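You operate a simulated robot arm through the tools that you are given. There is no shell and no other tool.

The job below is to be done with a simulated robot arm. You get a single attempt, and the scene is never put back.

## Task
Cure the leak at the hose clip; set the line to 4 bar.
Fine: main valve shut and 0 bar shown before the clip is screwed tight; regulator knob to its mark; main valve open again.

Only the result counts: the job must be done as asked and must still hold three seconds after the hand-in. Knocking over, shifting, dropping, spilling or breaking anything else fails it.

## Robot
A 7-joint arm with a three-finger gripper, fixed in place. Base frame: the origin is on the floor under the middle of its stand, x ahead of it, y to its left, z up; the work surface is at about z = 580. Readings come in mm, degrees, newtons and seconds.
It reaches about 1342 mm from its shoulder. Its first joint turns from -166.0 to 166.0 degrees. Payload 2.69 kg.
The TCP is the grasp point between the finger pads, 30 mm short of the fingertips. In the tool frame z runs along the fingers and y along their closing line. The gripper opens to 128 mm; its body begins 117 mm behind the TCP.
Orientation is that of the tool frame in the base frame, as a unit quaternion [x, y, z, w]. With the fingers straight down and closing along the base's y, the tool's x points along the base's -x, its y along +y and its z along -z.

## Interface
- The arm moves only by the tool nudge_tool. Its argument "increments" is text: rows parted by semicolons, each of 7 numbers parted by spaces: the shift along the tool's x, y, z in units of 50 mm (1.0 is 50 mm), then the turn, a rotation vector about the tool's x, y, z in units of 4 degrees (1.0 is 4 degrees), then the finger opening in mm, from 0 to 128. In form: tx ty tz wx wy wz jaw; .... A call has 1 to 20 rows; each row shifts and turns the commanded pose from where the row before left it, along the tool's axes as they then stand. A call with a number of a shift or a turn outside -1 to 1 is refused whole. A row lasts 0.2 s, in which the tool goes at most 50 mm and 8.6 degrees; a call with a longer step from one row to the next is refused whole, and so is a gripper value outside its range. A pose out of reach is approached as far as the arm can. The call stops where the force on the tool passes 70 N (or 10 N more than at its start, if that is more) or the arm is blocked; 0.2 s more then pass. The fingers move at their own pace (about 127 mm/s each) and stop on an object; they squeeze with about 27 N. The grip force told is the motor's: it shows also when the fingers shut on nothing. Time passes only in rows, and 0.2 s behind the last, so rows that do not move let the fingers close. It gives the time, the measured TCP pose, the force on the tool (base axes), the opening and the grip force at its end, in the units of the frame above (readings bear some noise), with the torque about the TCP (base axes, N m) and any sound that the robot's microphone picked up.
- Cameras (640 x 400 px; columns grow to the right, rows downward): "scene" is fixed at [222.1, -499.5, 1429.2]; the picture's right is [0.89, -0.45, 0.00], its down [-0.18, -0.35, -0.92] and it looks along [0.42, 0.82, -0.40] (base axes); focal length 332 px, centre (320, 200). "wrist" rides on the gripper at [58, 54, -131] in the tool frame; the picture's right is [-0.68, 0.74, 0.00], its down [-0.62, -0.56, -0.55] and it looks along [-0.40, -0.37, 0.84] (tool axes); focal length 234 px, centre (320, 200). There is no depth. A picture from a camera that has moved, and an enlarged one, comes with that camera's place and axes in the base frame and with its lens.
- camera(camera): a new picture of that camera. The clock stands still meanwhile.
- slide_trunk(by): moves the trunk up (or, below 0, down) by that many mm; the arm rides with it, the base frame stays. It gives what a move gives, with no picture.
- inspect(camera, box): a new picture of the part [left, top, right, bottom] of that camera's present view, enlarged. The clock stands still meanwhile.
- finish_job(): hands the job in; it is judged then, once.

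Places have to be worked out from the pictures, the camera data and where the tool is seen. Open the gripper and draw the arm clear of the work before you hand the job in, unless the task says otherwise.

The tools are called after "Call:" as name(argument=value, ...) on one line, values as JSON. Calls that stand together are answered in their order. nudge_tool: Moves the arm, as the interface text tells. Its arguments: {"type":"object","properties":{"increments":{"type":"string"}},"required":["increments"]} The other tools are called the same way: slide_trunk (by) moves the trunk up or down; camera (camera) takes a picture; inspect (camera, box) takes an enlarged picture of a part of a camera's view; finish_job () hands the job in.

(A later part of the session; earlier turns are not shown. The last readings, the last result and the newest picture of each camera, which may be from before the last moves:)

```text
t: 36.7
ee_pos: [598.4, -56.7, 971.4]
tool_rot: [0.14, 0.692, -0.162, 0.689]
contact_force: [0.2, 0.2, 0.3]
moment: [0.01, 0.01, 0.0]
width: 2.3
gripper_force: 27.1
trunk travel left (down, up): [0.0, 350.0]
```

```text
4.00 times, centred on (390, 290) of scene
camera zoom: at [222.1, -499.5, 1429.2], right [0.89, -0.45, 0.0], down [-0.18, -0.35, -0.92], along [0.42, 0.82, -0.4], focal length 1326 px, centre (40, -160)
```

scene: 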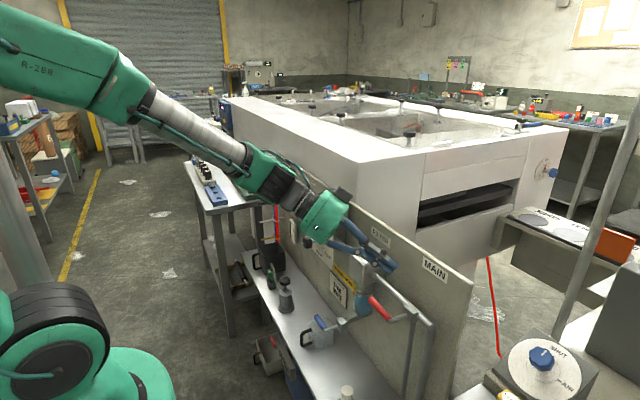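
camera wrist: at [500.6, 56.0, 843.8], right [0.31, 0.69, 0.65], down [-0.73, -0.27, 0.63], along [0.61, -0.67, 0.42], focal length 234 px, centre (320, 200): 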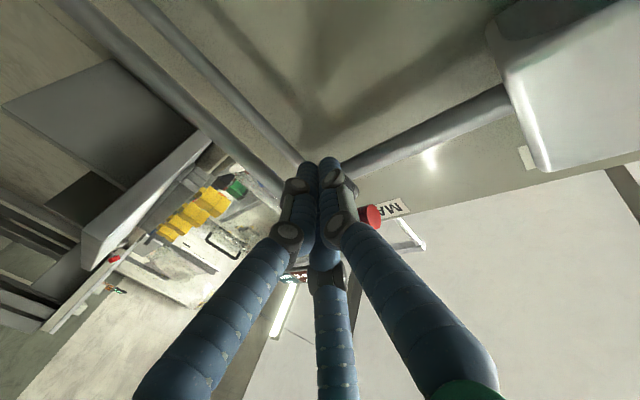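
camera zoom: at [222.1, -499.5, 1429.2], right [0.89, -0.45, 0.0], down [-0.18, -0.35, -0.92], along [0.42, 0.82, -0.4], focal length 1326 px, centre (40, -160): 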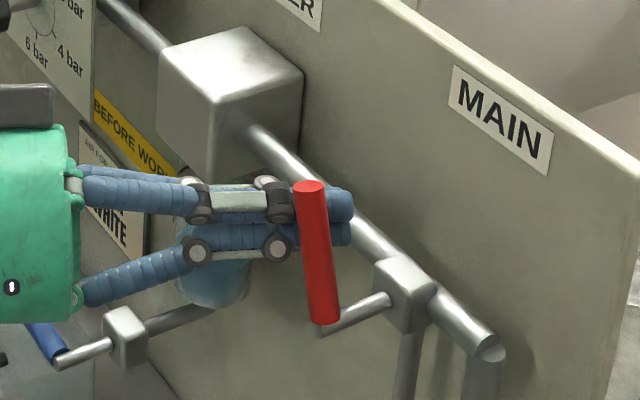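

The lever is at about 75°. I'll continue to vertical and press slightly to find the stop.

Call:
nudge_tool(increments="-0.086 -0.109 0.048 0 0 0 0; -0.086 -0.109 0.048 0 0 0 0; -0.037 -0.083 0.038 0 0 0 0; 0 -0.08 0.037 0 0 0 0; 0 0 0 0 0 0 0")

Call:
inspect(camera="scene", box=[330, 240, 450, 340])

Call:
inspect(camera="scene", box=[300, 180, 364, 220])

```text
t: 37.9
ee_pos: [598.5, -75.5, 982.1]
tool_rot: [0.138, 0.692, -0.161, 0.69]
contact_force: [3.0, 26.0, 1.3]
moment: [0.31, 0.19, -0.04]
width: 2.1
gripper_force: 26.3
trunk travel left (down, up): [0.0, 350.0]
```

```text
4.00 times, centred on (390, 290) of scene
camera zoom: at [222.1, -499.5, 1429.2], right [0.89, -0.45, 0.0], down [-0.18, -0.35, -0.92], along [0.42, 0.82, -0.4], focal length 1326 px, centre (40, -160)
```

zoom: 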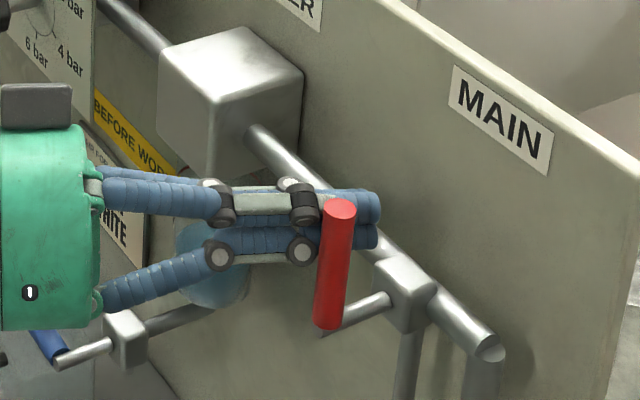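

```text
10.00 times, centred on (332, 200) of scene
camera zoom: at [222.1, -499.5, 1429.2], right [0.89, -0.45, 0.0], down [-0.18, -0.35, -0.92], along [0.42, 0.82, -0.4], focal length 3316 px, centre (200, 200)
```

zoom: 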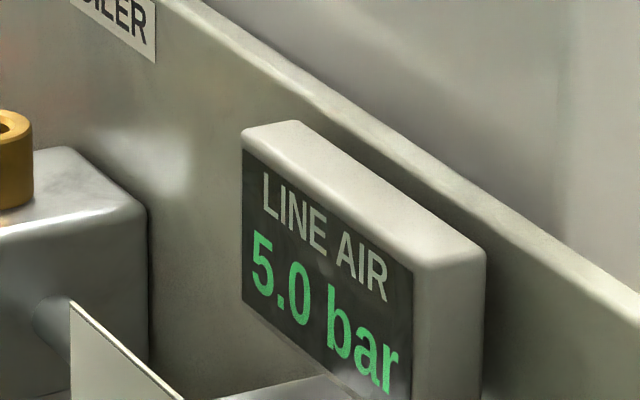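

The main lever is vertical against its stop (26 N) and the line has already dropped to 5.0 bar. I'll back the peg off to +y and wait a few seconds to see how the pressure behaves.

Call:
nudge_tool(increments="-0.026 0.726 -0.334 0 0 0 0; -0.026 0.726 -0.334 0 0 0 0; 0 0 0 0 0 0 0; 0 0 0 0 0 0 0; 0 0 0 0 0 0 0; 0 0 0 0 0 0 0; 0 0 0 0 0 0 0; 0 0 0 0 0 0 0; 0 0 0 0 0 0 0; 0 0 0 0 0 0 0")

Call:
camera(camera="scene")

Call:
inspect(camera="scene", box=[300, 180, 364, 220])

```text
t: 40.1
ee_pos: [594.8, 3.6, 985.2]
tool_rot: [0.139, 0.692, -0.162, 0.689]
contact_force: [0.2, 0.3, -0.3]
moment: [0.0, -0.02, 0.02]
width: 2.1
gripper_force: 27.1
trunk travel left (down, up): [0.0, 350.0]
```

```text
taken
```

scene: 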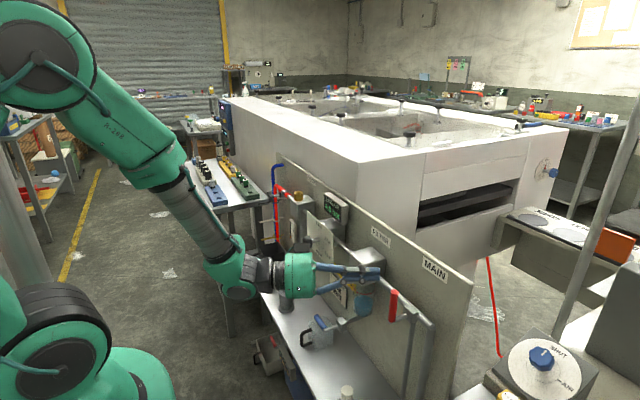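

```text
10.00 times, centred on (332, 200) of scene
camera zoom: at [222.1, -499.5, 1429.2], right [0.89, -0.45, 0.0], down [-0.18, -0.35, -0.92], along [0.42, 0.82, -0.4], focal length 3316 px, centre (200, 200)
```

zoom: 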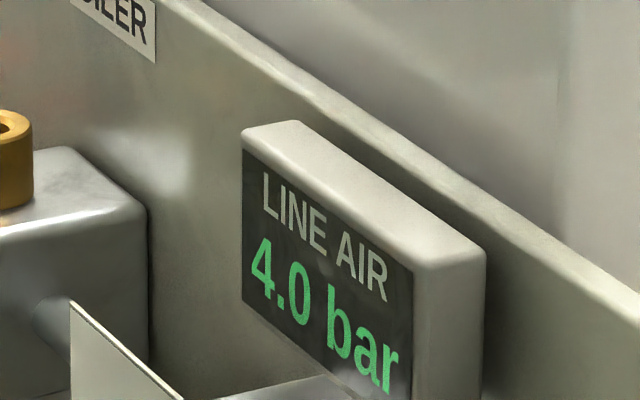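

The pressure is falling through the leak (4.0 bar now), so it should reach zero while I travel. I'll lift over the fittings and move toward the clip at y ≈ 669.

Call:
nudge_tool(increments="-1 0 0 0 0 0 0; -1 0 0 0 0 0 0; -0.03 0.863 -0.396 0 0 0 0; -0.03 0.863 -0.396 0 0 0 0; -0.03 0.863 -0.396 0 0 0 0; -0.03 0.863 -0.396 0 0 0 0; -0.03 0.863 -0.396 0 0 0 0; -0.03 0.863 -0.396 0 0 0 0; -0.03 0.863 -0.396 0 0 0 0; -0.03 0.863 -0.396 0 0 0 0; -0.03 0.863 -0.396 0 0 0 0; -0.03 0.863 -0.396 0 0 0 0; 0 0 0 0 0 0 0")

Call:
camera(camera="scene")

Call:
inspect(camera="scene", box=[300, 180, 364, 220])

```text
t: 42.9
ee_pos: [597.8, 477.7, 1081.9]
tool_rot: [0.138, 0.693, -0.161, 0.689]
contact_force: [-0.5, 0.5, 0.2]
moment: [-0.02, -0.06, -0.01]
width: 2.1
gripper_force: 26.7
trunk travel left (down, up): [0.0, 350.0]
```

```text
taken
```

scene: 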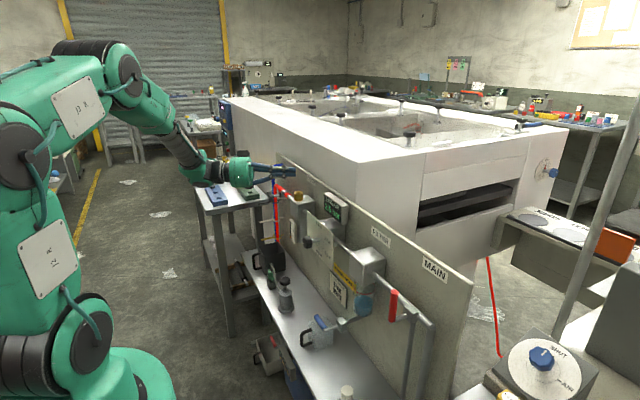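

```text
10.00 times, centred on (332, 200) of scene
camera zoom: at [222.1, -499.5, 1429.2], right [0.89, -0.45, 0.0], down [-0.18, -0.35, -0.92], along [0.42, 0.82, -0.4], focal length 3316 px, centre (200, 200)
```

zoom: 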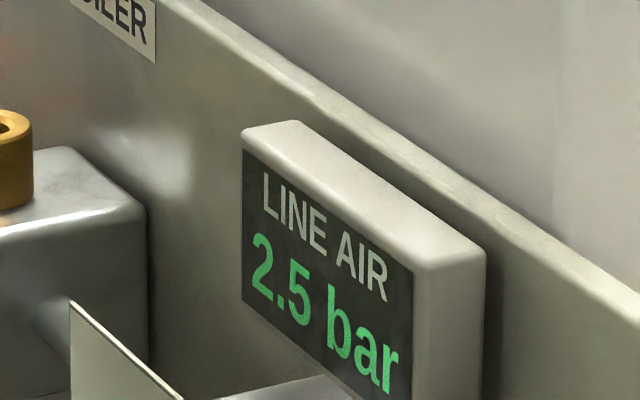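

The gauge reads 2.5 bar and is falling steadily. I'll back out in x, go on to y ≈ 715, square the tool to +x, open the fingers and lower to view the clip screw.

Call:
nudge_tool(increments="0.01 -0.396 -0.863 0 0 0 0; 0.01 -0.396 -0.863 0 0 0 0; -0.03 0.863 -0.396 0 0 0 0; -0.03 0.863 -0.396 0 0 0 20; -0.03 0.863 -0.396 0 0 0 40; -0.03 0.863 -0.396 0 0 0 60; -0.03 0.863 -0.396 0 0 0 80; 0 0 0 -1 0 0.1 100; 0 0 0 -1 0 0.1 128; 0 0 0 -1 0 0.1 128; 0 0 0 -1 0 0.1 128; 0 0 0 -1 0 0 128; 0 0 0 -1 0 0 128; 0.9 0 0 0 0 0 128; 0.9 0 0 0 0 0 128; 0.9 0 0 0 0 0 128; 0.9 0 0 0 0 0 128; 0.9 0 0 0 0 0 128; 0 0 0 0 0 0 128")

Call:
camera(camera="wrist")

Call:
camera(camera="scene")

Call:
inspect(camera="scene", box=[300, 180, 364, 220])

```text
t: 46.9
ee_pos: [501.4, 717.1, 856.9]
tool_rot: [0.002, 0.708, -0.005, 0.706]
contact_force: [-0.1, -0.3, -0.6]
moment: [0.0, -0.04, 0.01]
width: 128.1
gripper_force: 0.0
trunk travel left (down, up): [0.0, 350.0]
```

```text
taken
camera wrist: at [371.3, 771.6, 797.7], right [0.01, 0.74, 0.67], down [-0.55, -0.56, 0.62], along [0.83, -0.38, 0.4], focal length 234 px, centre (320, 200)
```

wrist: 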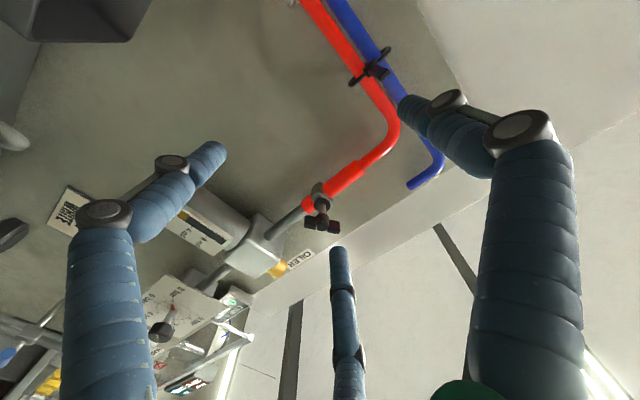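

```text
taken
```

scene: 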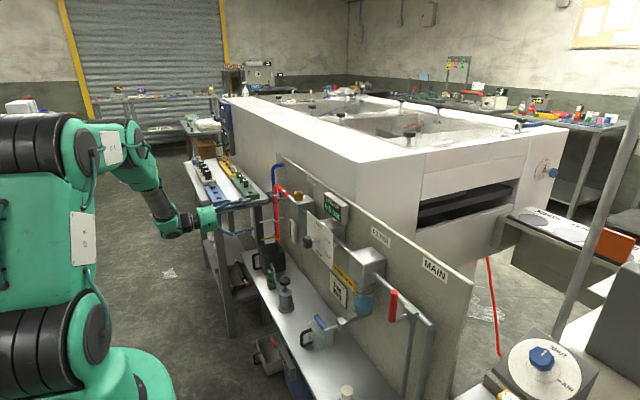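

```text
10.00 times, centred on (332, 200) of scene
camera zoom: at [222.1, -499.5, 1429.2], right [0.89, -0.45, 0.0], down [-0.18, -0.35, -0.92], along [0.42, 0.82, -0.4], focal length 3316 px, centre (200, 200)
```

zoom: 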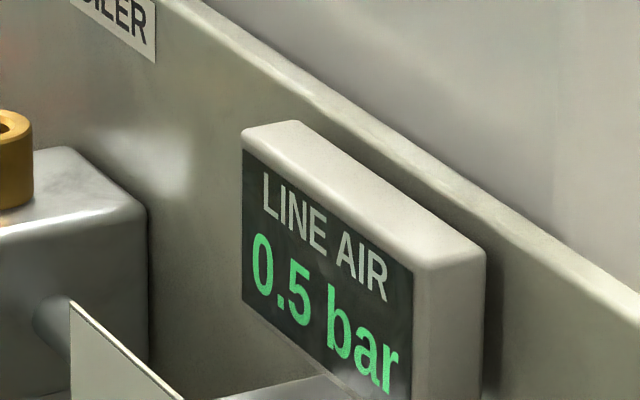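

The gauge is at 0.5 bar, nearly vented. I'll zoom in on the clip screw to see its shape and place.

Call:
inspect(camera="wrist", box=[280, 160, 376, 256])

Call:
inspect(camera="scene", box=[255, 178, 303, 214])

```text
4.17 times, centred on (328, 208) of wrist
camera zoom: at [371.3, 771.6, 797.7], right [0.01, 0.74, 0.67], down [-0.55, -0.56, 0.62], along [0.83, -0.38, 0.4], focal length 976 px, centre (287, 167)
```

zoom: 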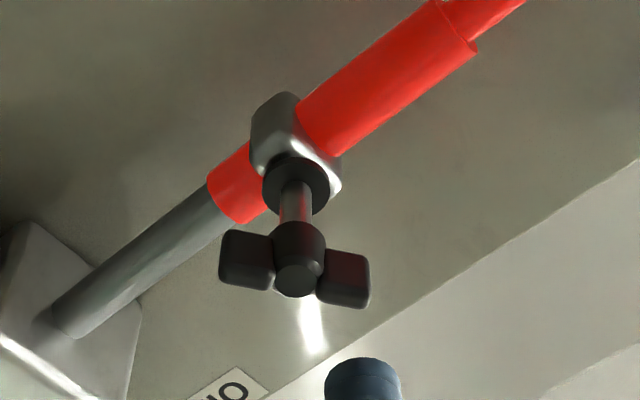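

```text
11.11 times, centred on (279, 196) of scene
camera zoom: at [222.1, -499.5, 1429.2], right [0.89, -0.45, 0.0], down [-0.18, -0.35, -0.92], along [0.42, 0.82, -0.4], focal length 3685 px, centre (776, 244)
```

zoom: 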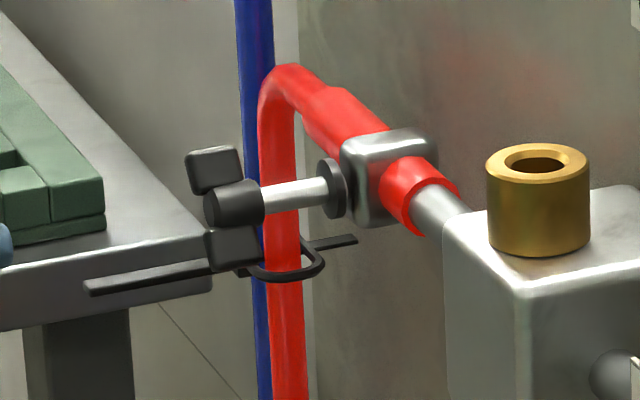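

The screw is a two-wing thumbscrew along x. Its hub centre is near (598, 647, 930), with a wing span of about 45 mm and the wings tilted roughly 33° from vertical. I'll line the open gripper up in front of it and recheck pressure and alignment.

Call:
nudge_tool(increments="-0.487 -0.467 0.127 0 0 0 128; -0.487 -0.467 0.127 0 0 0 128; -0.487 -0.467 0.127 0 0 0 128; 0 0 0 0 0 0 128; 0 0 0 0 0 0 128")

Call:
camera(camera="wrist")

Call:
inspect(camera="wrist", box=[260, 130, 380, 230])

Call:
inspect(camera="scene", box=[300, 180, 364, 220])

Call:
inspect(camera="scene", box=[225, 165, 305, 215])

```text
t: 48.1
ee_pos: [518.9, 647.1, 931.8]
tool_rot: [0.003, 0.708, -0.005, 0.706]
contact_force: [0.7, -0.5, -0.4]
moment: [0.02, 0.03, 0.02]
width: 128.0
gripper_force: 0.1
trunk travel left (down, up): [0.0, 350.0]
```

```text
taken
camera wrist: at [388.6, 701.0, 873.1], right [0.01, 0.74, 0.67], down [-0.55, -0.56, 0.62], along [0.83, -0.38, 0.4], focal length 234 px, centre (320, 200)
```

wrist: 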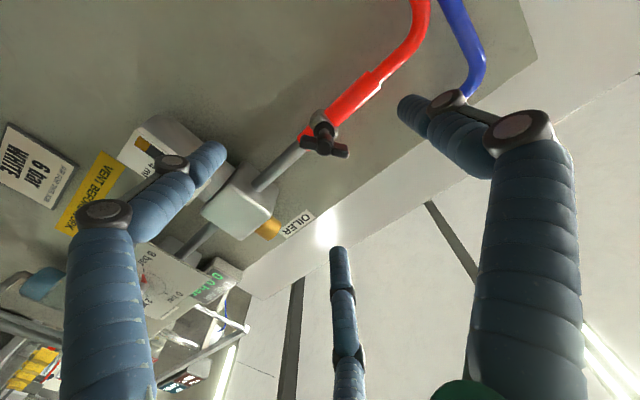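

```text
4.00 times, centred on (320, 180) of wrist
camera zoom: at [388.6, 701.0, 873.1], right [0.01, 0.74, 0.67], down [-0.55, -0.56, 0.62], along [0.83, -0.38, 0.4], focal length 937 px, centre (320, 280)
```

zoom: 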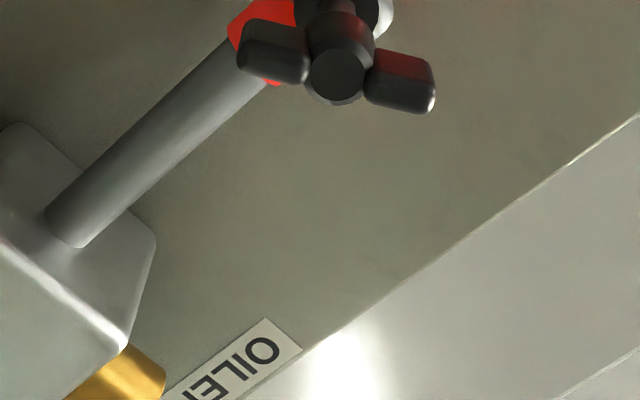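

```text
10.00 times, centred on (332, 200) of scene
camera zoom: at [222.1, -499.5, 1429.2], right [0.89, -0.45, 0.0], down [-0.18, -0.35, -0.92], along [0.42, 0.82, -0.4], focal length 3316 px, centre (200, 200)
```

zoom: 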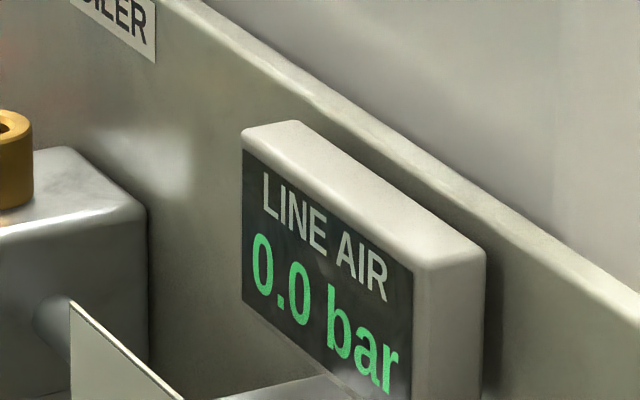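

```text
8.00 times, centred on (265, 190) of scene
camera zoom: at [222.1, -499.5, 1429.2], right [0.89, -0.45, 0.0], down [-0.18, -0.35, -0.92], along [0.42, 0.82, -0.4], focal length 2653 px, centre (760, 280)
```

zoom: 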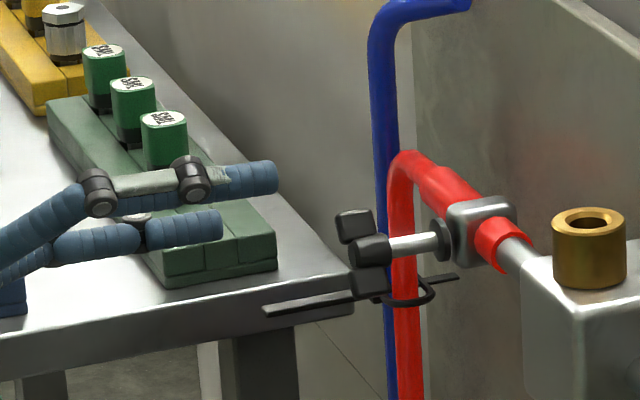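

The line shows 0.0 bar and the main valve is shut, so I can work on the clip. The wings lie at about 57° from +y. I'll roll the tool -93° so that, after gripping, there is plenty of clockwise stroke with the fingers between the wings.

Call:
nudge_tool(increments="0 0.05 0 0 0 -1 128; 0 0 0 0 0 -1 128; 0 0 0 0 0 -1 128; 0 0 0 0 0 -1 128; 0 0 0 0 0 -1 128; 0 0 0 0 0 -1 128; 0 0 0 0 0 -1 128; 0 0 0 0 0 -1 128; 0 0 0 0 0 -1 128; 0 0 0 0 0 -1 128; 0 0 0 0 0 -1 128; 0 0 0 0 0 -1 128; 0 0 0 0 0 -1 128; 0 0 0 0 0 -1 128; 0 0 0 0 0 -1 128; 0 0 0 0 0 -1 128; 0 0 0 0 0 -1 128; 0 0 0 0 0 -1 128; 0 0 0 0 0 -1 128; 0 0 0 0 0 -1 128")

```text
t: 52.3
ee_pos: [520.3, 650.4, 933.0]
tool_rot: [-0.454, 0.544, -0.457, 0.538]
contact_force: [0.1, -0.6, -0.1]
moment: [-0.02, 0.02, -0.01]
width: 127.9
gripper_force: 0.1
trunk travel left (down, up): [0.0, 350.0]
```

Call:
nudge_tool(increments="0 0 0 0 0 -1 128; 0 0 0 0 0 -1 128; 0 0 0 0 0 -1 128; 0 0 0 0 0 -0.25 128; 0 0 0 0 0 0 128")

Call:
camera(camera="wrist")

Call:
camera(camera="scene")

```text
t: 53.5
ee_pos: [519.3, 650.5, 932.8]
tool_rot: [0.512, -0.489, 0.516, -0.482]
contact_force: [-0.2, 0.4, 0.2]
moment: [0.0, -0.01, 0.02]
width: 128.0
gripper_force: 0.0
trunk travel left (down, up): [0.0, 350.0]
```

```text
taken
camera wrist: at [387.6, 589.5, 881.8], right [0.0, 0.63, -0.77], down [-0.54, 0.65, 0.53], along [0.84, 0.42, 0.35], focal length 234 px, centre (320, 200)
```

wrist: 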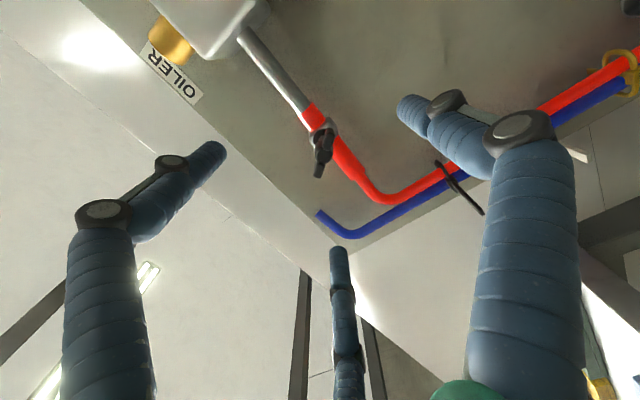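

```text
taken
```

scene: 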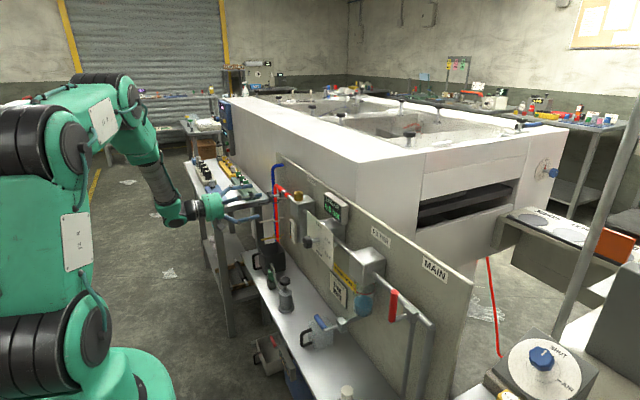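

The roll is done with no reach trouble. I'll zoom in to confirm how the wings sit relative to the fingers.

Call:
inspect(camera="wrist", box=[270, 100, 370, 200])

```text
4.00 times, centred on (320, 150) of wrist
camera zoom: at [387.6, 589.5, 881.8], right [0.0, 0.63, -0.77], down [-0.54, 0.65, 0.53], along [0.84, 0.42, 0.35], focal length 937 px, centre (320, 400)
```

zoom: 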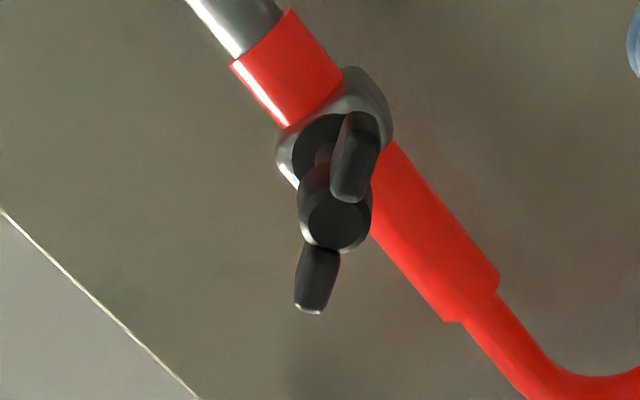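

The two wrist views put the hub front face at about (579, 652, 929). The wings are around 55° with fingers at 27° and 267° straddling them. I'll correct the lateral offset and advance so the pads surround the wings (TCP x ≈ 580).

Call:
nudge_tool(increments="-0.048 0.06 0 0 0 0 128; 0 0 0.6 0 0 0 128; 0 0 0.3 0 0 0 128; 0 0 0.3 0 0 0 128; 0 0 0 0 0 0 128")

Call:
camera(camera="wrist")

Call:
inspect(camera="scene", box=[225, 165, 305, 215])

```text
t: 54.7
ee_pos: [579.5, 651.5, 928.9]
tool_rot: [0.512, -0.49, 0.515, -0.483]
contact_force: [-0.3, -0.1, -0.5]
moment: [-0.01, -0.01, 0.01]
width: 127.9
gripper_force: 0.0
trunk travel left (down, up): [0.0, 350.0]
```

```text
taken
camera wrist: at [447.8, 591.0, 878.7], right [0.0, 0.63, -0.77], down [-0.54, 0.65, 0.53], along [0.84, 0.42, 0.35], focal length 234 px, centre (320, 200)
```

wrist: 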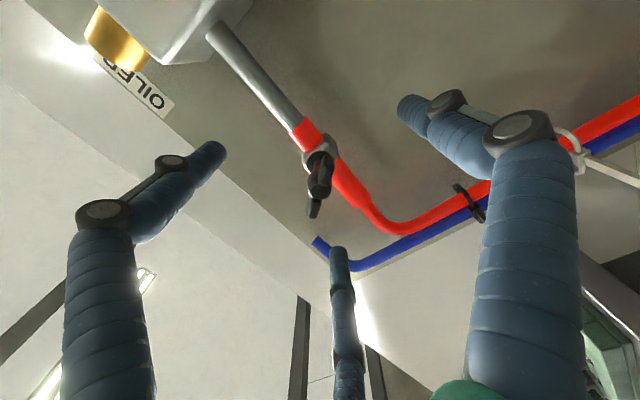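

```text
8.00 times, centred on (265, 190) of scene
camera zoom: at [222.1, -499.5, 1429.2], right [0.89, -0.45, 0.0], down [-0.18, -0.35, -0.92], along [0.42, 0.82, -0.4], focal length 2653 px, centre (760, 280)
```

zoom: 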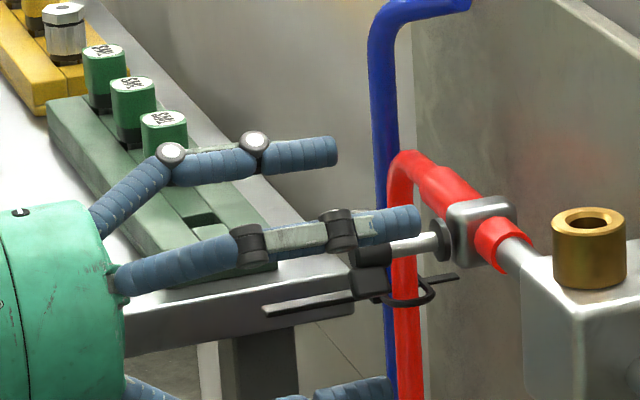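

Call:
inspect(camera="wrist", box=[270, 130, 370, 230])

```text
4.00 times, centred on (320, 180) of wrist
camera zoom: at [447.8, 591.0, 878.7], right [0.0, 0.63, -0.77], down [-0.54, 0.65, 0.53], along [0.84, 0.42, 0.35], focal length 937 px, centre (320, 280)
```

zoom: 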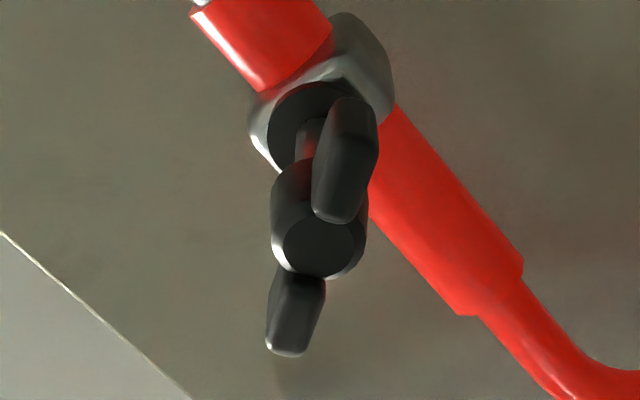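

The hub's front face sits right on the tool axis. I'll advance 6 mm more for pad overlap and close gradually onto the wings.

Call:
nudge_tool(increments="0 0 0.12 0 0 0 100; 0 0 0 0 0 0 80; 0 0 0 0 0 0 65; 0 0 0 0 0 0 55; 0 0 0 0 0 0 48; 0 0 0 0 0 0 42; 0 0 0 0 0 0 36; 0 0 0 0 0 0 36")

Call:
camera(camera="wrist")

```text
t: 56.5
ee_pos: [587.3, 650.8, 928.8]
tool_rot: [0.512, -0.49, 0.516, -0.482]
contact_force: [-0.1, 0.0, 0.1]
moment: [0.02, -0.01, -0.01]
width: 36.0
gripper_force: 0.1
trunk travel left (down, up): [0.0, 350.0]
```

```text
taken
camera wrist: at [454.6, 591.0, 878.9], right [0.0, 0.63, -0.77], down [-0.54, 0.65, 0.53], along [0.84, 0.42, 0.35], focal length 234 px, centre (320, 200)
```

wrist: 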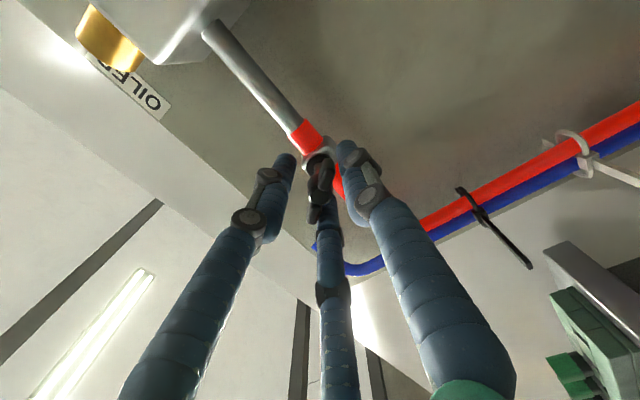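

Call:
inspect(camera="wrist", box=[260, 120, 380, 240])

```text
3.33 times, centred on (320, 180) of wrist
camera zoom: at [454.6, 591.0, 878.9], right [0.0, 0.63, -0.77], down [-0.54, 0.65, 0.53], along [0.84, 0.42, 0.35], focal length 781 px, centre (320, 267)
```

zoom: 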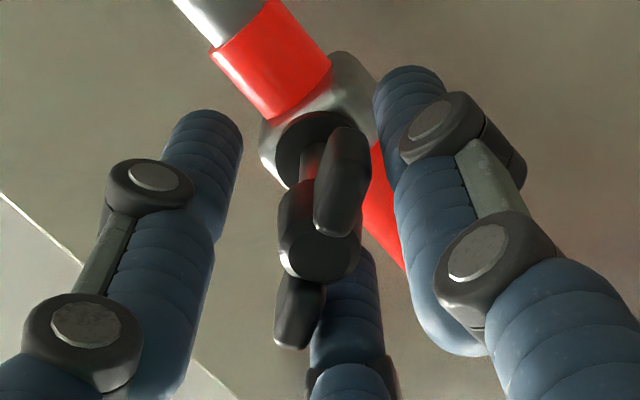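

The fingers sit well placed between the wings. I'll close until they grip.

Call:
nudge_tool(increments="0 0 0 0 0 0 32; 0 0 0 0 0 0 28; 0 0 0 0 0 0 24; 0 0 0 0 0 0 20; 0 0 0 0 0 0 16; 0 0 0 0 0 0 12; 0 0 0 0 0 0 12")

Call:
inspect(camera="wrist", box=[260, 120, 380, 240])

```text
t: 58.1
ee_pos: [586.1, 652.8, 928.5]
tool_rot: [0.513, -0.489, 0.515, -0.482]
contact_force: [0.6, 26.0, -17.2]
moment: [-0.01, -0.03, 0.04]
width: 20.1
gripper_force: 45.5
trunk travel left (down, up): [0.0, 350.0]
```

```text
3.33 times, centred on (320, 180) of wrist
camera zoom: at [454.8, 592.9, 877.9], right [0.0, 0.63, -0.77], down [-0.54, 0.65, 0.53], along [0.84, 0.42, 0.34], focal length 781 px, centre (320, 267)
```

zoom: 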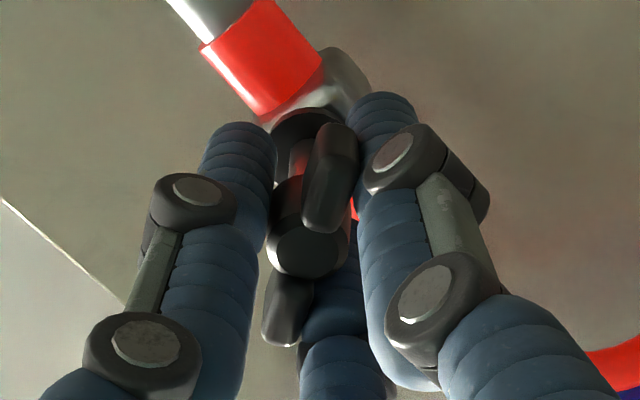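

The force (26, -17 N in y, z) shows only two fingers are bearing. I'll shift the tool about 5 mm that way so the third finger also seats.

Call:
nudge_tool(increments="-0.045 0.028 0 0 0 0 12; -0.045 0.028 0 0 0 0 12; 0 0 0 0 0 0 12")

Call:
inspect(camera="wrist", box=[260, 120, 380, 240])

```text
t: 58.9
ee_pos: [587.0, 652.7, 927.0]
tool_rot: [0.51, -0.49, 0.517, -0.482]
contact_force: [-0.8, -18.6, 11.4]
moment: [0.03, -0.13, -0.48]
width: 20.3
gripper_force: 44.7
trunk travel left (down, up): [0.0, 350.0]
```

```text
3.33 times, centred on (320, 180) of wrist
camera zoom: at [454.7, 593.9, 877.3], right [0.01, 0.64, -0.77], down [-0.54, 0.65, 0.53], along [0.84, 0.41, 0.35], focal length 781 px, centre (320, 267)
```

zoom: 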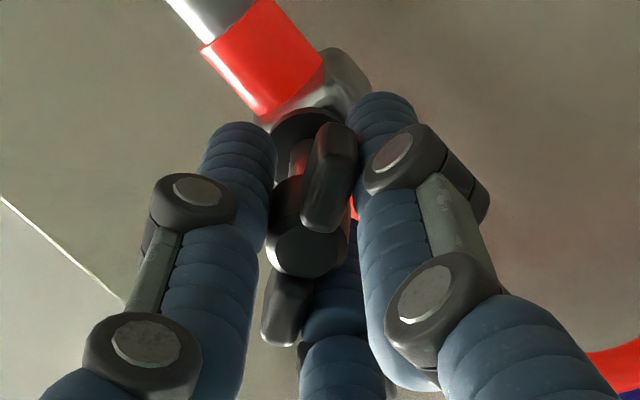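

It's now clamped on all three fingers, with the offset slightly overshot. I'll take back about 2 mm to null the side force, then turn clockwise 20° (positive about +x) and read the torque.

Call:
nudge_tool(increments="0.038 -0.023 0 0 0 0 8; 0 0 0 0 0 0 8; 0 0 0 0 0 1 8; 0 0 0 0 0 1 8; 0 0 0 0 0 1 8; 0 0 0 0 0 1 8; 0 0 0 0 0 1 8; 0 0 0 0 0 0 8")

Call:
inspect(camera="wrist", box=[260, 120, 380, 240])

```text
t: 60.7
ee_pos: [585.5, 654.1, 927.8]
tool_rot: [-0.418, 0.571, -0.423, 0.565]
contact_force: [16.9, 3.3, 20.7]
moment: [-0.07, -0.12, -0.11]
width: 20.0
gripper_force: 44.5
trunk travel left (down, up): [0.0, 350.0]
```

```text
3.33 times, centred on (320, 180) of wrist
camera zoom: at [454.5, 615.0, 860.0], right [0.01, 0.86, -0.51], down [-0.54, 0.43, 0.72], along [0.84, 0.27, 0.47], focal length 781 px, centre (320, 267)
```

zoom: 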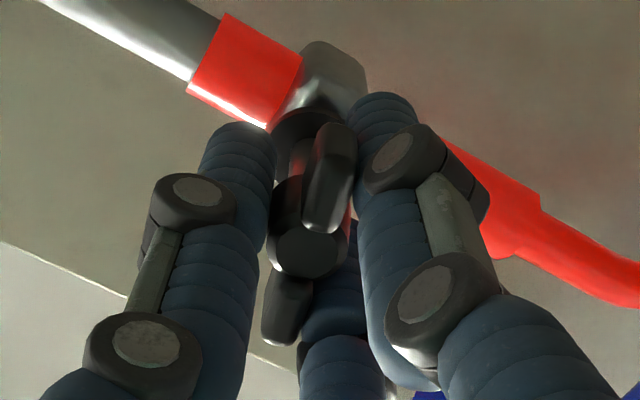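

The knob turns with the gripper and pulls the tool toward +x, so the screw is advancing. I'll null the side force, follow slightly in +x, and continue another 24°.

Call:
nudge_tool(increments="-0.012 -0.038 0.03 0 0 0 8; 0 0 0 0 0 1 8; 0 0 0 0 0 1 8; 0 0 0 0 0 1 8; 0 0 0 0 0 1 8; 0 0 0 0 0 1 8; 0 0 0 0 0 1 8; 0 0 0 0 0 0 8")

Call:
inspect(camera="wrist", box=[260, 120, 380, 240])

Call:
inspect(camera="scene", box=[225, 165, 305, 215])

```text
t: 62.5
ee_pos: [587.2, 654.2, 928.7]
tool_rot: [-0.291, 0.645, -0.295, 0.642]
contact_force: [-2.1, 18.6, 14.1]
moment: [-0.05, 0.06, -0.01]
width: 19.9
gripper_force: 44.8
trunk travel left (down, up): [0.0, 350.0]
```

```text
3.33 times, centred on (320, 180) of wrist
camera zoom: at [455.7, 646.5, 850.4], right [0.01, 0.99, -0.11], down [-0.55, 0.1, 0.83], along [0.84, 0.05, 0.54], focal length 781 px, centre (320, 267)
```

zoom: 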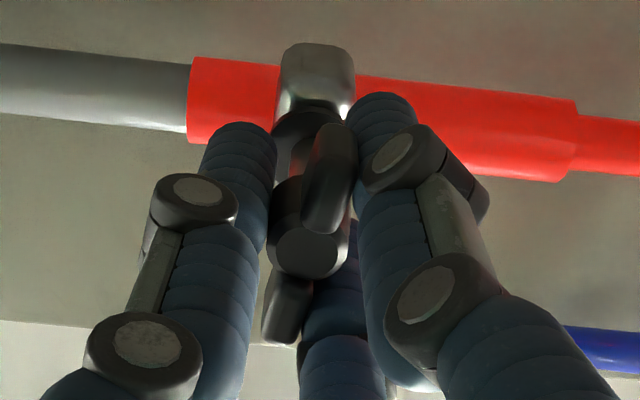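

```text
8.00 times, centred on (265, 190) of scene
camera zoom: at [222.1, -499.5, 1429.2], right [0.89, -0.45, 0.0], down [-0.18, -0.35, -0.92], along [0.42, 0.82, -0.4], focal length 2653 px, centre (760, 280)
```

zoom: 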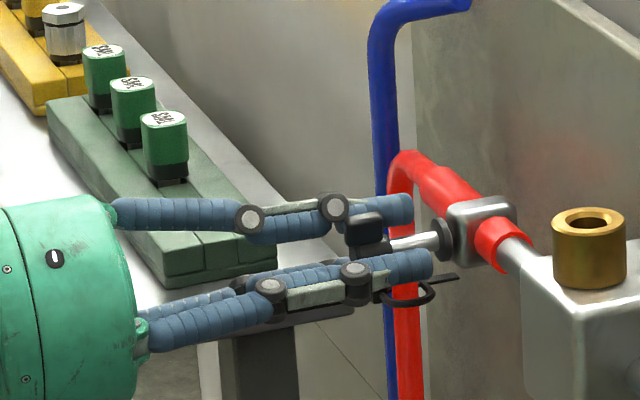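

The screw keeps turning easily. The side force rotates with the tool, which means a ~3 mm grip offset, so I'll add a small orbit correction to each row and turn another 40°.

Call:
nudge_tool(increments="-0.037 0.003 0 0 0 0 8; -0.002 -0.004 0 0 0 1 8; -0.002 -0.004 0 0 0 1 8; -0.002 -0.004 0 0 0 1 8; -0.002 -0.004 0 0 0 1 8; -0.002 -0.004 0 0 0 1 8; -0.002 -0.004 0 0 0 1 8; -0.002 -0.004 0 0 0 1 8; -0.002 -0.004 0 0 0 1 8; -0.002 -0.004 0 0 0 1 8; -0.002 -0.004 0 0 0 1 8; 0 0 0 0 0 0 8")

Call:
inspect(camera="wrist", box=[260, 120, 380, 240])

```text
t: 65.1
ee_pos: [586.8, 654.6, 931.1]
tool_rot: [-0.053, 0.706, -0.059, 0.703]
contact_force: [-1.7, 11.4, -1.7]
moment: [0.04, 0.38, 0.17]
width: 20.0
gripper_force: 44.6
trunk travel left (down, up): [0.0, 350.0]
```

```text
3.33 times, centred on (320, 180) of wrist
camera zoom: at [456.4, 699.4, 864.8], right [0.01, 0.84, 0.55], down [-0.55, -0.45, 0.7], along [0.83, -0.31, 0.46], focal length 781 px, centre (320, 267)
```

zoom: 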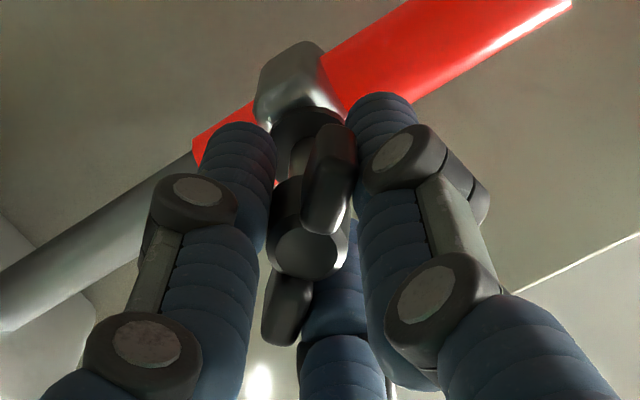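

About 84° done with almost no torque. I'll continue another 48°.

Call:
nudge_tool(increments="0 0.015 0 0 0 0 8; -0.002 -0.004 0 0 0 1 8; -0.002 -0.004 0 0 0 1 8; -0.002 -0.004 0 0 0 1 8; -0.002 -0.004 0 0 0 1 8; -0.002 -0.004 0 0 0 1 8; -0.002 -0.004 0 0 0 1 8; -0.002 -0.004 0 0 0 1 8; -0.002 -0.004 0 0 0 1 8; -0.002 -0.004 0 0 0 1 8; -0.002 -0.004 0 0 0 1 8; -0.002 -0.004 0 0 0 1 8; -0.002 -0.004 0 0 0 1 8; 0 0 0 0 0 0 8")

Call:
inspect(camera="wrist", box=[260, 120, 380, 240])

```text
t: 68.1
ee_pos: [587.3, 653.4, 932.4]
tool_rot: [0.239, 0.666, 0.233, 0.667]
contact_force: [4.1, 15.2, 9.1]
moment: [0.08, 0.28, 0.09]
width: 19.9
gripper_force: 44.8
trunk travel left (down, up): [0.0, 350.0]
```

```text
3.33 times, centred on (320, 180) of wrist
camera zoom: at [456.9, 732.5, 920.6], right [0.0, 0.15, 0.99], down [-0.56, -0.82, 0.13], along [0.83, -0.55, 0.08], focal length 781 px, centre (320, 267)
```

zoom: 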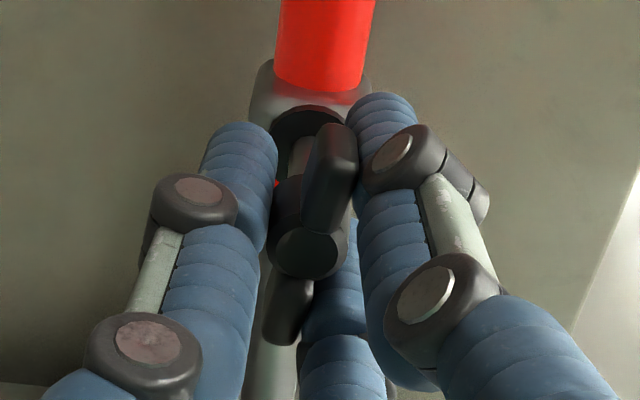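

Total is about 132° and it is still easy to turn. I'll continue another 48° and watch for a reach limit.

Call:
nudge_tool(increments="0.002 0.024 0 0 0 0 8; -0.002 -0.004 0 0 0 1 8; -0.002 -0.004 0 0 0 1 8; -0.002 -0.004 0 0 0 1 8; -0.002 -0.004 0 0 0 1 8; -0.002 -0.004 0 0 0 1 8; -0.002 -0.004 0 0 0 1 8; -0.002 -0.004 0 0 0 1 8; -0.002 -0.004 0 0 0 1 8; -0.002 -0.004 0 0 0 1 8; -0.002 -0.004 0 0 0 1 8; -0.002 -0.004 0 0 0 1 8; -0.002 -0.004 0 0 0 1 8; 0 0 0 0 0 0 8")

Call:
inspect(camera="wrist", box=[260, 120, 380, 240])

Call:
inspect(camera="scene", box=[225, 165, 305, 215])

```text
t: 71.1
ee_pos: [612.2, 732.2, 971.2]
tool_rot: [0.33, 0.628, 0.316, 0.63]
contact_force: [-0.5, 0.1, 1.0]
moment: [0.01, 0.0, -0.03]
width: 7.9
gripper_force: 0.1
out of reach, approached as far as the arm can: row 2, 3, 4, 5, 6, 7, 8, 9, 10, 11, 12, 13
trunk travel left (down, up): [0.0, 350.0]
```

```text
3.33 times, centred on (320, 180) of wrist
camera zoom: at [482.6, 813.5, 980.9], right [0.01, -0.12, 0.99], down [-0.56, -0.82, -0.09], along [0.83, -0.56, -0.07], focal length 781 px, centre (320, 267)
```

zoom: 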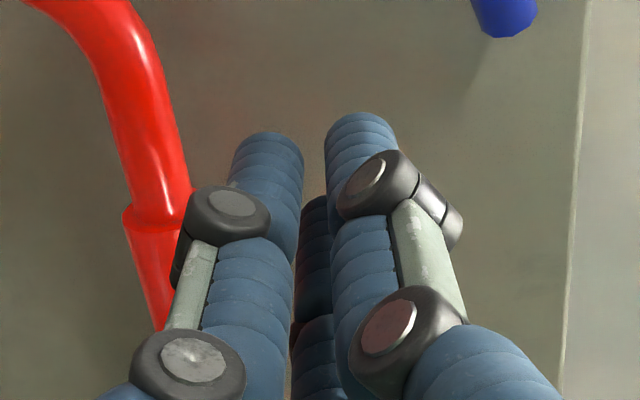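

```text
8.00 times, centred on (265, 190) of scene
camera zoom: at [222.1, -499.5, 1429.2], right [0.89, -0.45, 0.0], down [-0.18, -0.35, -0.92], along [0.42, 0.82, -0.4], focal length 2653 px, centre (760, 280)
```

zoom: 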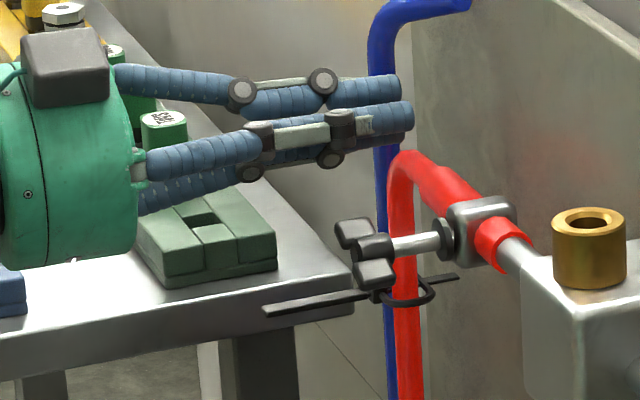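

The wrist roll hit its limit near +45° and the arm drifted off the knob, apparently without harm. I'll retreat straight back first and then inspect the screw.

Call:
nudge_tool(increments="0 0 -0.9 0 0 0 8; 0 0 -0.9 0 0 0 8; 0 0 0 0 0 0 8")

Call:
camera(camera="scene")

Call:
inspect(camera="scene", box=[255, 178, 303, 214])

Call:
camera(camera="wrist")

```text
t: 71.9
ee_pos: [525.7, 751.1, 977.7]
tool_rot: [0.329, 0.63, 0.312, 0.63]
contact_force: [1.2, 0.9, 0.1]
moment: [0.01, 0.01, 0.05]
width: 8.1
gripper_force: 0.0
out of reach, approached as far as the arm can: row 1, 2
trunk travel left (down, up): [0.0, 350.0]
```

```text
taken
```

scene: 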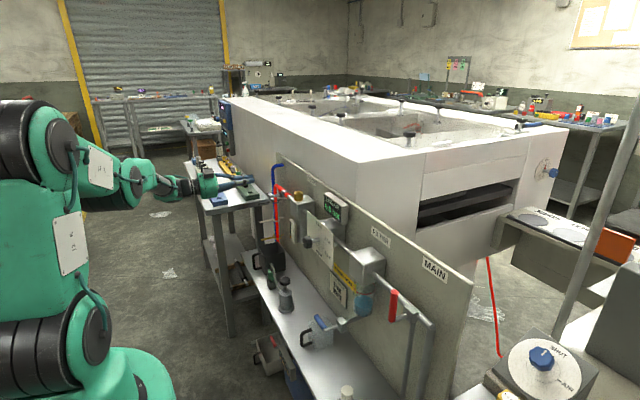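

```text
11.11 times, centred on (279, 196) of scene
camera zoom: at [222.1, -499.5, 1429.2], right [0.89, -0.45, 0.0], down [-0.18, -0.35, -0.92], along [0.42, 0.82, -0.4], focal length 3685 px, centre (776, 244)
```

zoom: 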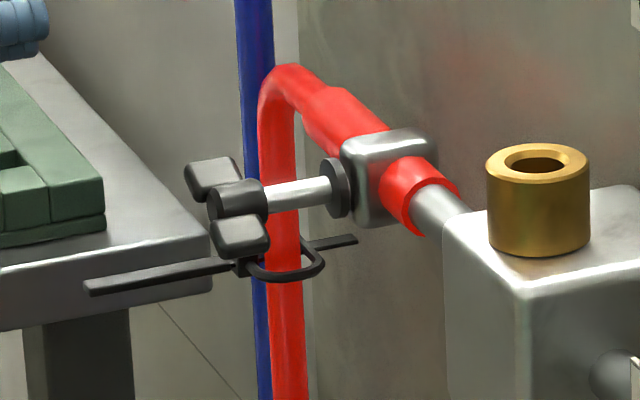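

```text
taken
camera wrist: at [396.1, 832.1, 988.4], right [0.01, -0.11, 0.99], down [-0.57, -0.82, -0.09], along [0.82, -0.56, -0.07], focal length 234 px, centre (320, 200)
```

wrist: 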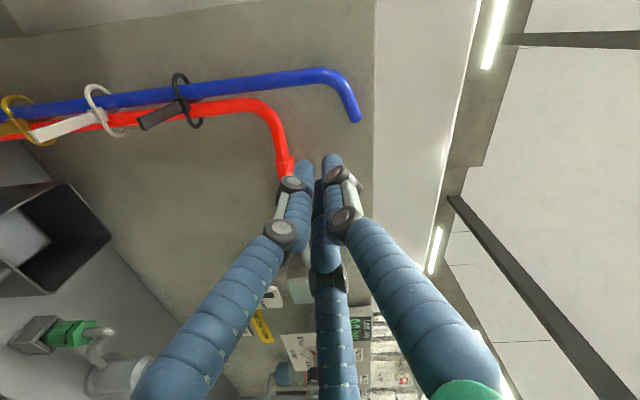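

The screw has advanced about 3 mm and the wings turned, so tightening works; more turns are needed. I'll unwind the wrist roll in free space, checking for reach limits.

Call:
nudge_tool(increments="0 0 0 0 0 -1 30; 0 0 0 0 0 -1 60; 0 0 0 0 0 -1 128; 0 0 0 0 0 -1 128; 0 0 0 0 0 -1 128; 0 0 0 0 0 -1 128; 0 0 0 0 0 -1 128; 0 0 0 0 0 -1 128; 0 0 0 0 0 -1 128; 0 0 0 0 0 -1 128; 0 0 0 0 0 -1 128; 0 0 0 0 0 -1 128; 0 0 0 0 0 -1 128; 0 0 0 0 0 -1 128; 0 0 0 0 0 -1 128; 0 0 0 0 0 -1 128; 0 0 0 0 0 -1 128; 0 0 0 0 0 -1 128; 0 0 0 0 0 -1 128; 0 0 0 0 0 -1 128")

```text
t: 76.1
ee_pos: [524.6, 750.0, 977.6]
tool_rot: [-0.152, 0.693, -0.165, 0.685]
contact_force: [-0.5, -0.1, -0.8]
moment: [0.0, 0.02, 0.01]
width: 128.0
gripper_force: 0.1
trunk travel left (down, up): [0.0, 350.0]
```

Call:
nudge_tool(increments="0.572 -0.449 -0.04 0 0 0 128; 0.572 -0.449 -0.04 0 0 0 128; 0.572 -0.449 -0.04 0 0 0 128; 0 0 0 0 0 0 128")

Call:
inspect(camera="wrist", box=[270, 100, 370, 200])

Call:
inspect(camera="scene", box=[300, 180, 364, 220])

```text
t: 77.1
ee_pos: [520.5, 652.6, 930.0]
tool_rot: [-0.152, 0.694, -0.163, 0.685]
contact_force: [0.4, 0.6, -0.1]
moment: [0.0, -0.02, 0.0]
width: 128.0
gripper_force: 0.1
trunk travel left (down, up): [0.0, 350.0]
```

```text
4.00 times, centred on (320, 150) of wrist
camera zoom: at [387.4, 677.7, 854.5], right [0.02, 0.96, 0.29], down [-0.55, -0.23, 0.8], along [0.84, -0.17, 0.52], focal length 937 px, centre (320, 400)
```

zoom: 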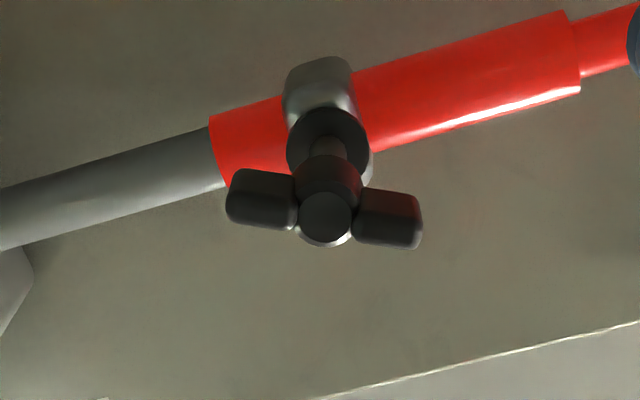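

```text
10.00 times, centred on (332, 200) of scene
camera zoom: at [222.1, -499.5, 1429.2], right [0.89, -0.45, 0.0], down [-0.18, -0.35, -0.92], along [0.42, 0.82, -0.4], focal length 3316 px, centre (200, 200)
```

zoom: 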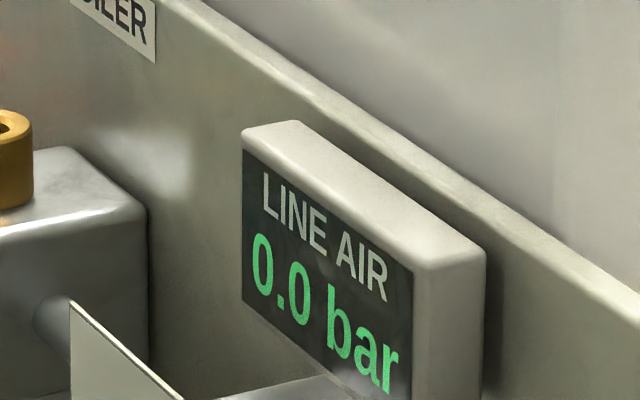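

The gauge is still 0.0 bar. The wings are now at about 26° (mod 180) and the hub front is near (583, 653, 930). I'll roll far back toward -184° for a long clockwise stroke, in two stages.

Call:
nudge_tool(increments="0 0 0 0 0 -1 128; 0 0 0 0 0 -1 128; 0 0 0 0 0 -1 128; 0 0 0 0 0 -1 128; 0 0 0 0 0 -1 128; 0 0 0 0 0 -1 128; 0 0 0 0 0 -1 128; 0 0 0 0 0 -1 128; 0 0 0 0 0 -1 128; 0 0 0 0 0 -1 128; 0 0 0 0 0 -1 128; 0 0 0 0 0 -1 128; 0 0 0 0 0 -1 128; 0 0 0 0 0 -1 128; 0 0 0 0 0 -1 128; 0 0 0 0 0 -1 128; 0 0 0 0 0 -1 128; 0 0 0 0 0 -1 128; 0 0 0 0 0 -1 128; 0 0 0 0 0 -1 128")

Call:
nudge_tool(increments="0 0 0 0 0 -1 128; 0 0 0 0 0 -1 128; 0 0 0 0 0 -1 128; 0 0 0 0 0 -1 128; 0 0 0 0 0 -1 128; 0 0 0 0 0 -1 128; 0 0 0 0 0 -1 128; 0 0 0 0 0 -1 128; 0 0 0 0 0 -1 128; 0 0 0 0 0 -1 128; 0 0 0 0 0 -1 128; 0 0 0 0 0 -1 128; 0 0 0 0 0 -1 128; 0 0 0 0 0 -1 128; 0 0 0 0 0 -1 128; 0 0 0 0 0 -1 128; 0 0 0 0 0 -1 128; 0 0 0 0 0 -1 128; 0 0 0 0 0 -1 128; 0 0 0 0 0 -0.5 128")

Call:
inspect(camera="wrist", box=[270, 100, 370, 200])

```text
t: 81.3
ee_pos: [518.5, 651.6, 928.1]
tool_rot: [0.562, -0.433, 0.566, -0.419]
contact_force: [-0.4, 0.2, 0.1]
moment: [-0.03, 0.01, 0.03]
width: 128.1
gripper_force: 0.0
trunk travel left (down, up): [0.0, 350.0]
```

```text
t: 85.5
ee_pos: [518.4, 651.7, 930.8]
tool_rot: [0.71, 0.017, 0.704, 0.029]
contact_force: [0.4, -0.6, -0.8]
moment: [0.0, -0.02, -0.01]
width: 127.8
gripper_force: 0.1
trunk travel left (down, up): [0.0, 350.0]
```

```text
4.00 times, centred on (320, 150) of wrist
camera zoom: at [386.9, 604.5, 992.7], right [-0.02, -0.78, -0.63], down [-0.54, 0.53, -0.65], along [0.84, 0.33, -0.43], focal length 937 px, centre (320, 400)
```

zoom: 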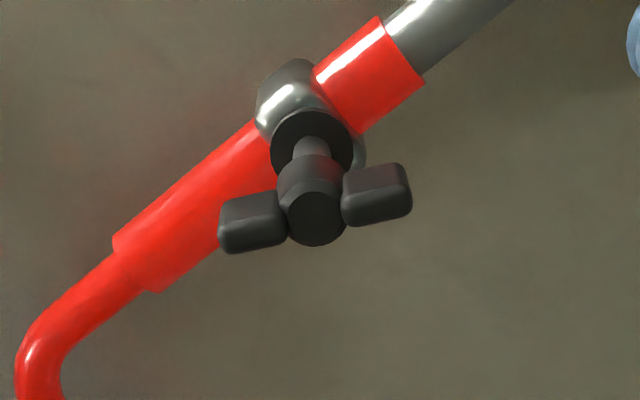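

Rolling back to -184° worked. The hub front triangulates to (584, 653, 930) with the wings near 25°, and fingers at 176° and 56° will flank them. I'll advance and close again, allowing for the ~3 mm grip offset.

Call:
nudge_tool(increments="0.055 -0.014 0 0 0 0 128; 0 0 0.7 0 0 0 128; 0 0 0.72 0 0 0 100; 0 0 0 0 0 0 70; 0 0 0 0 0 0 50; 0 0 0 0 0 0 40; 0 0 0 0 0 0 34; 0 0 0 0 0 0 34")

Call:
inspect(camera="wrist", box=[260, 120, 380, 240])

```text
t: 87.3
ee_pos: [590.2, 651.8, 932.2]
tool_rot: [0.71, 0.017, 0.703, 0.03]
contact_force: [-0.1, 0.0, 0.1]
moment: [0.01, 0.0, 0.0]
width: 34.0
gripper_force: 0.0
trunk travel left (down, up): [0.0, 350.0]
```

```text
3.33 times, centred on (320, 180) of wrist
camera zoom: at [458.3, 604.2, 994.7], right [-0.02, -0.78, -0.63], down [-0.54, 0.53, -0.65], along [0.84, 0.33, -0.43], focal length 781 px, centre (320, 267)
```

zoom: 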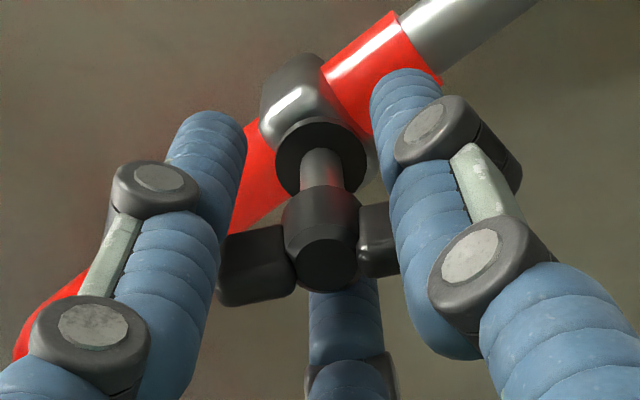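

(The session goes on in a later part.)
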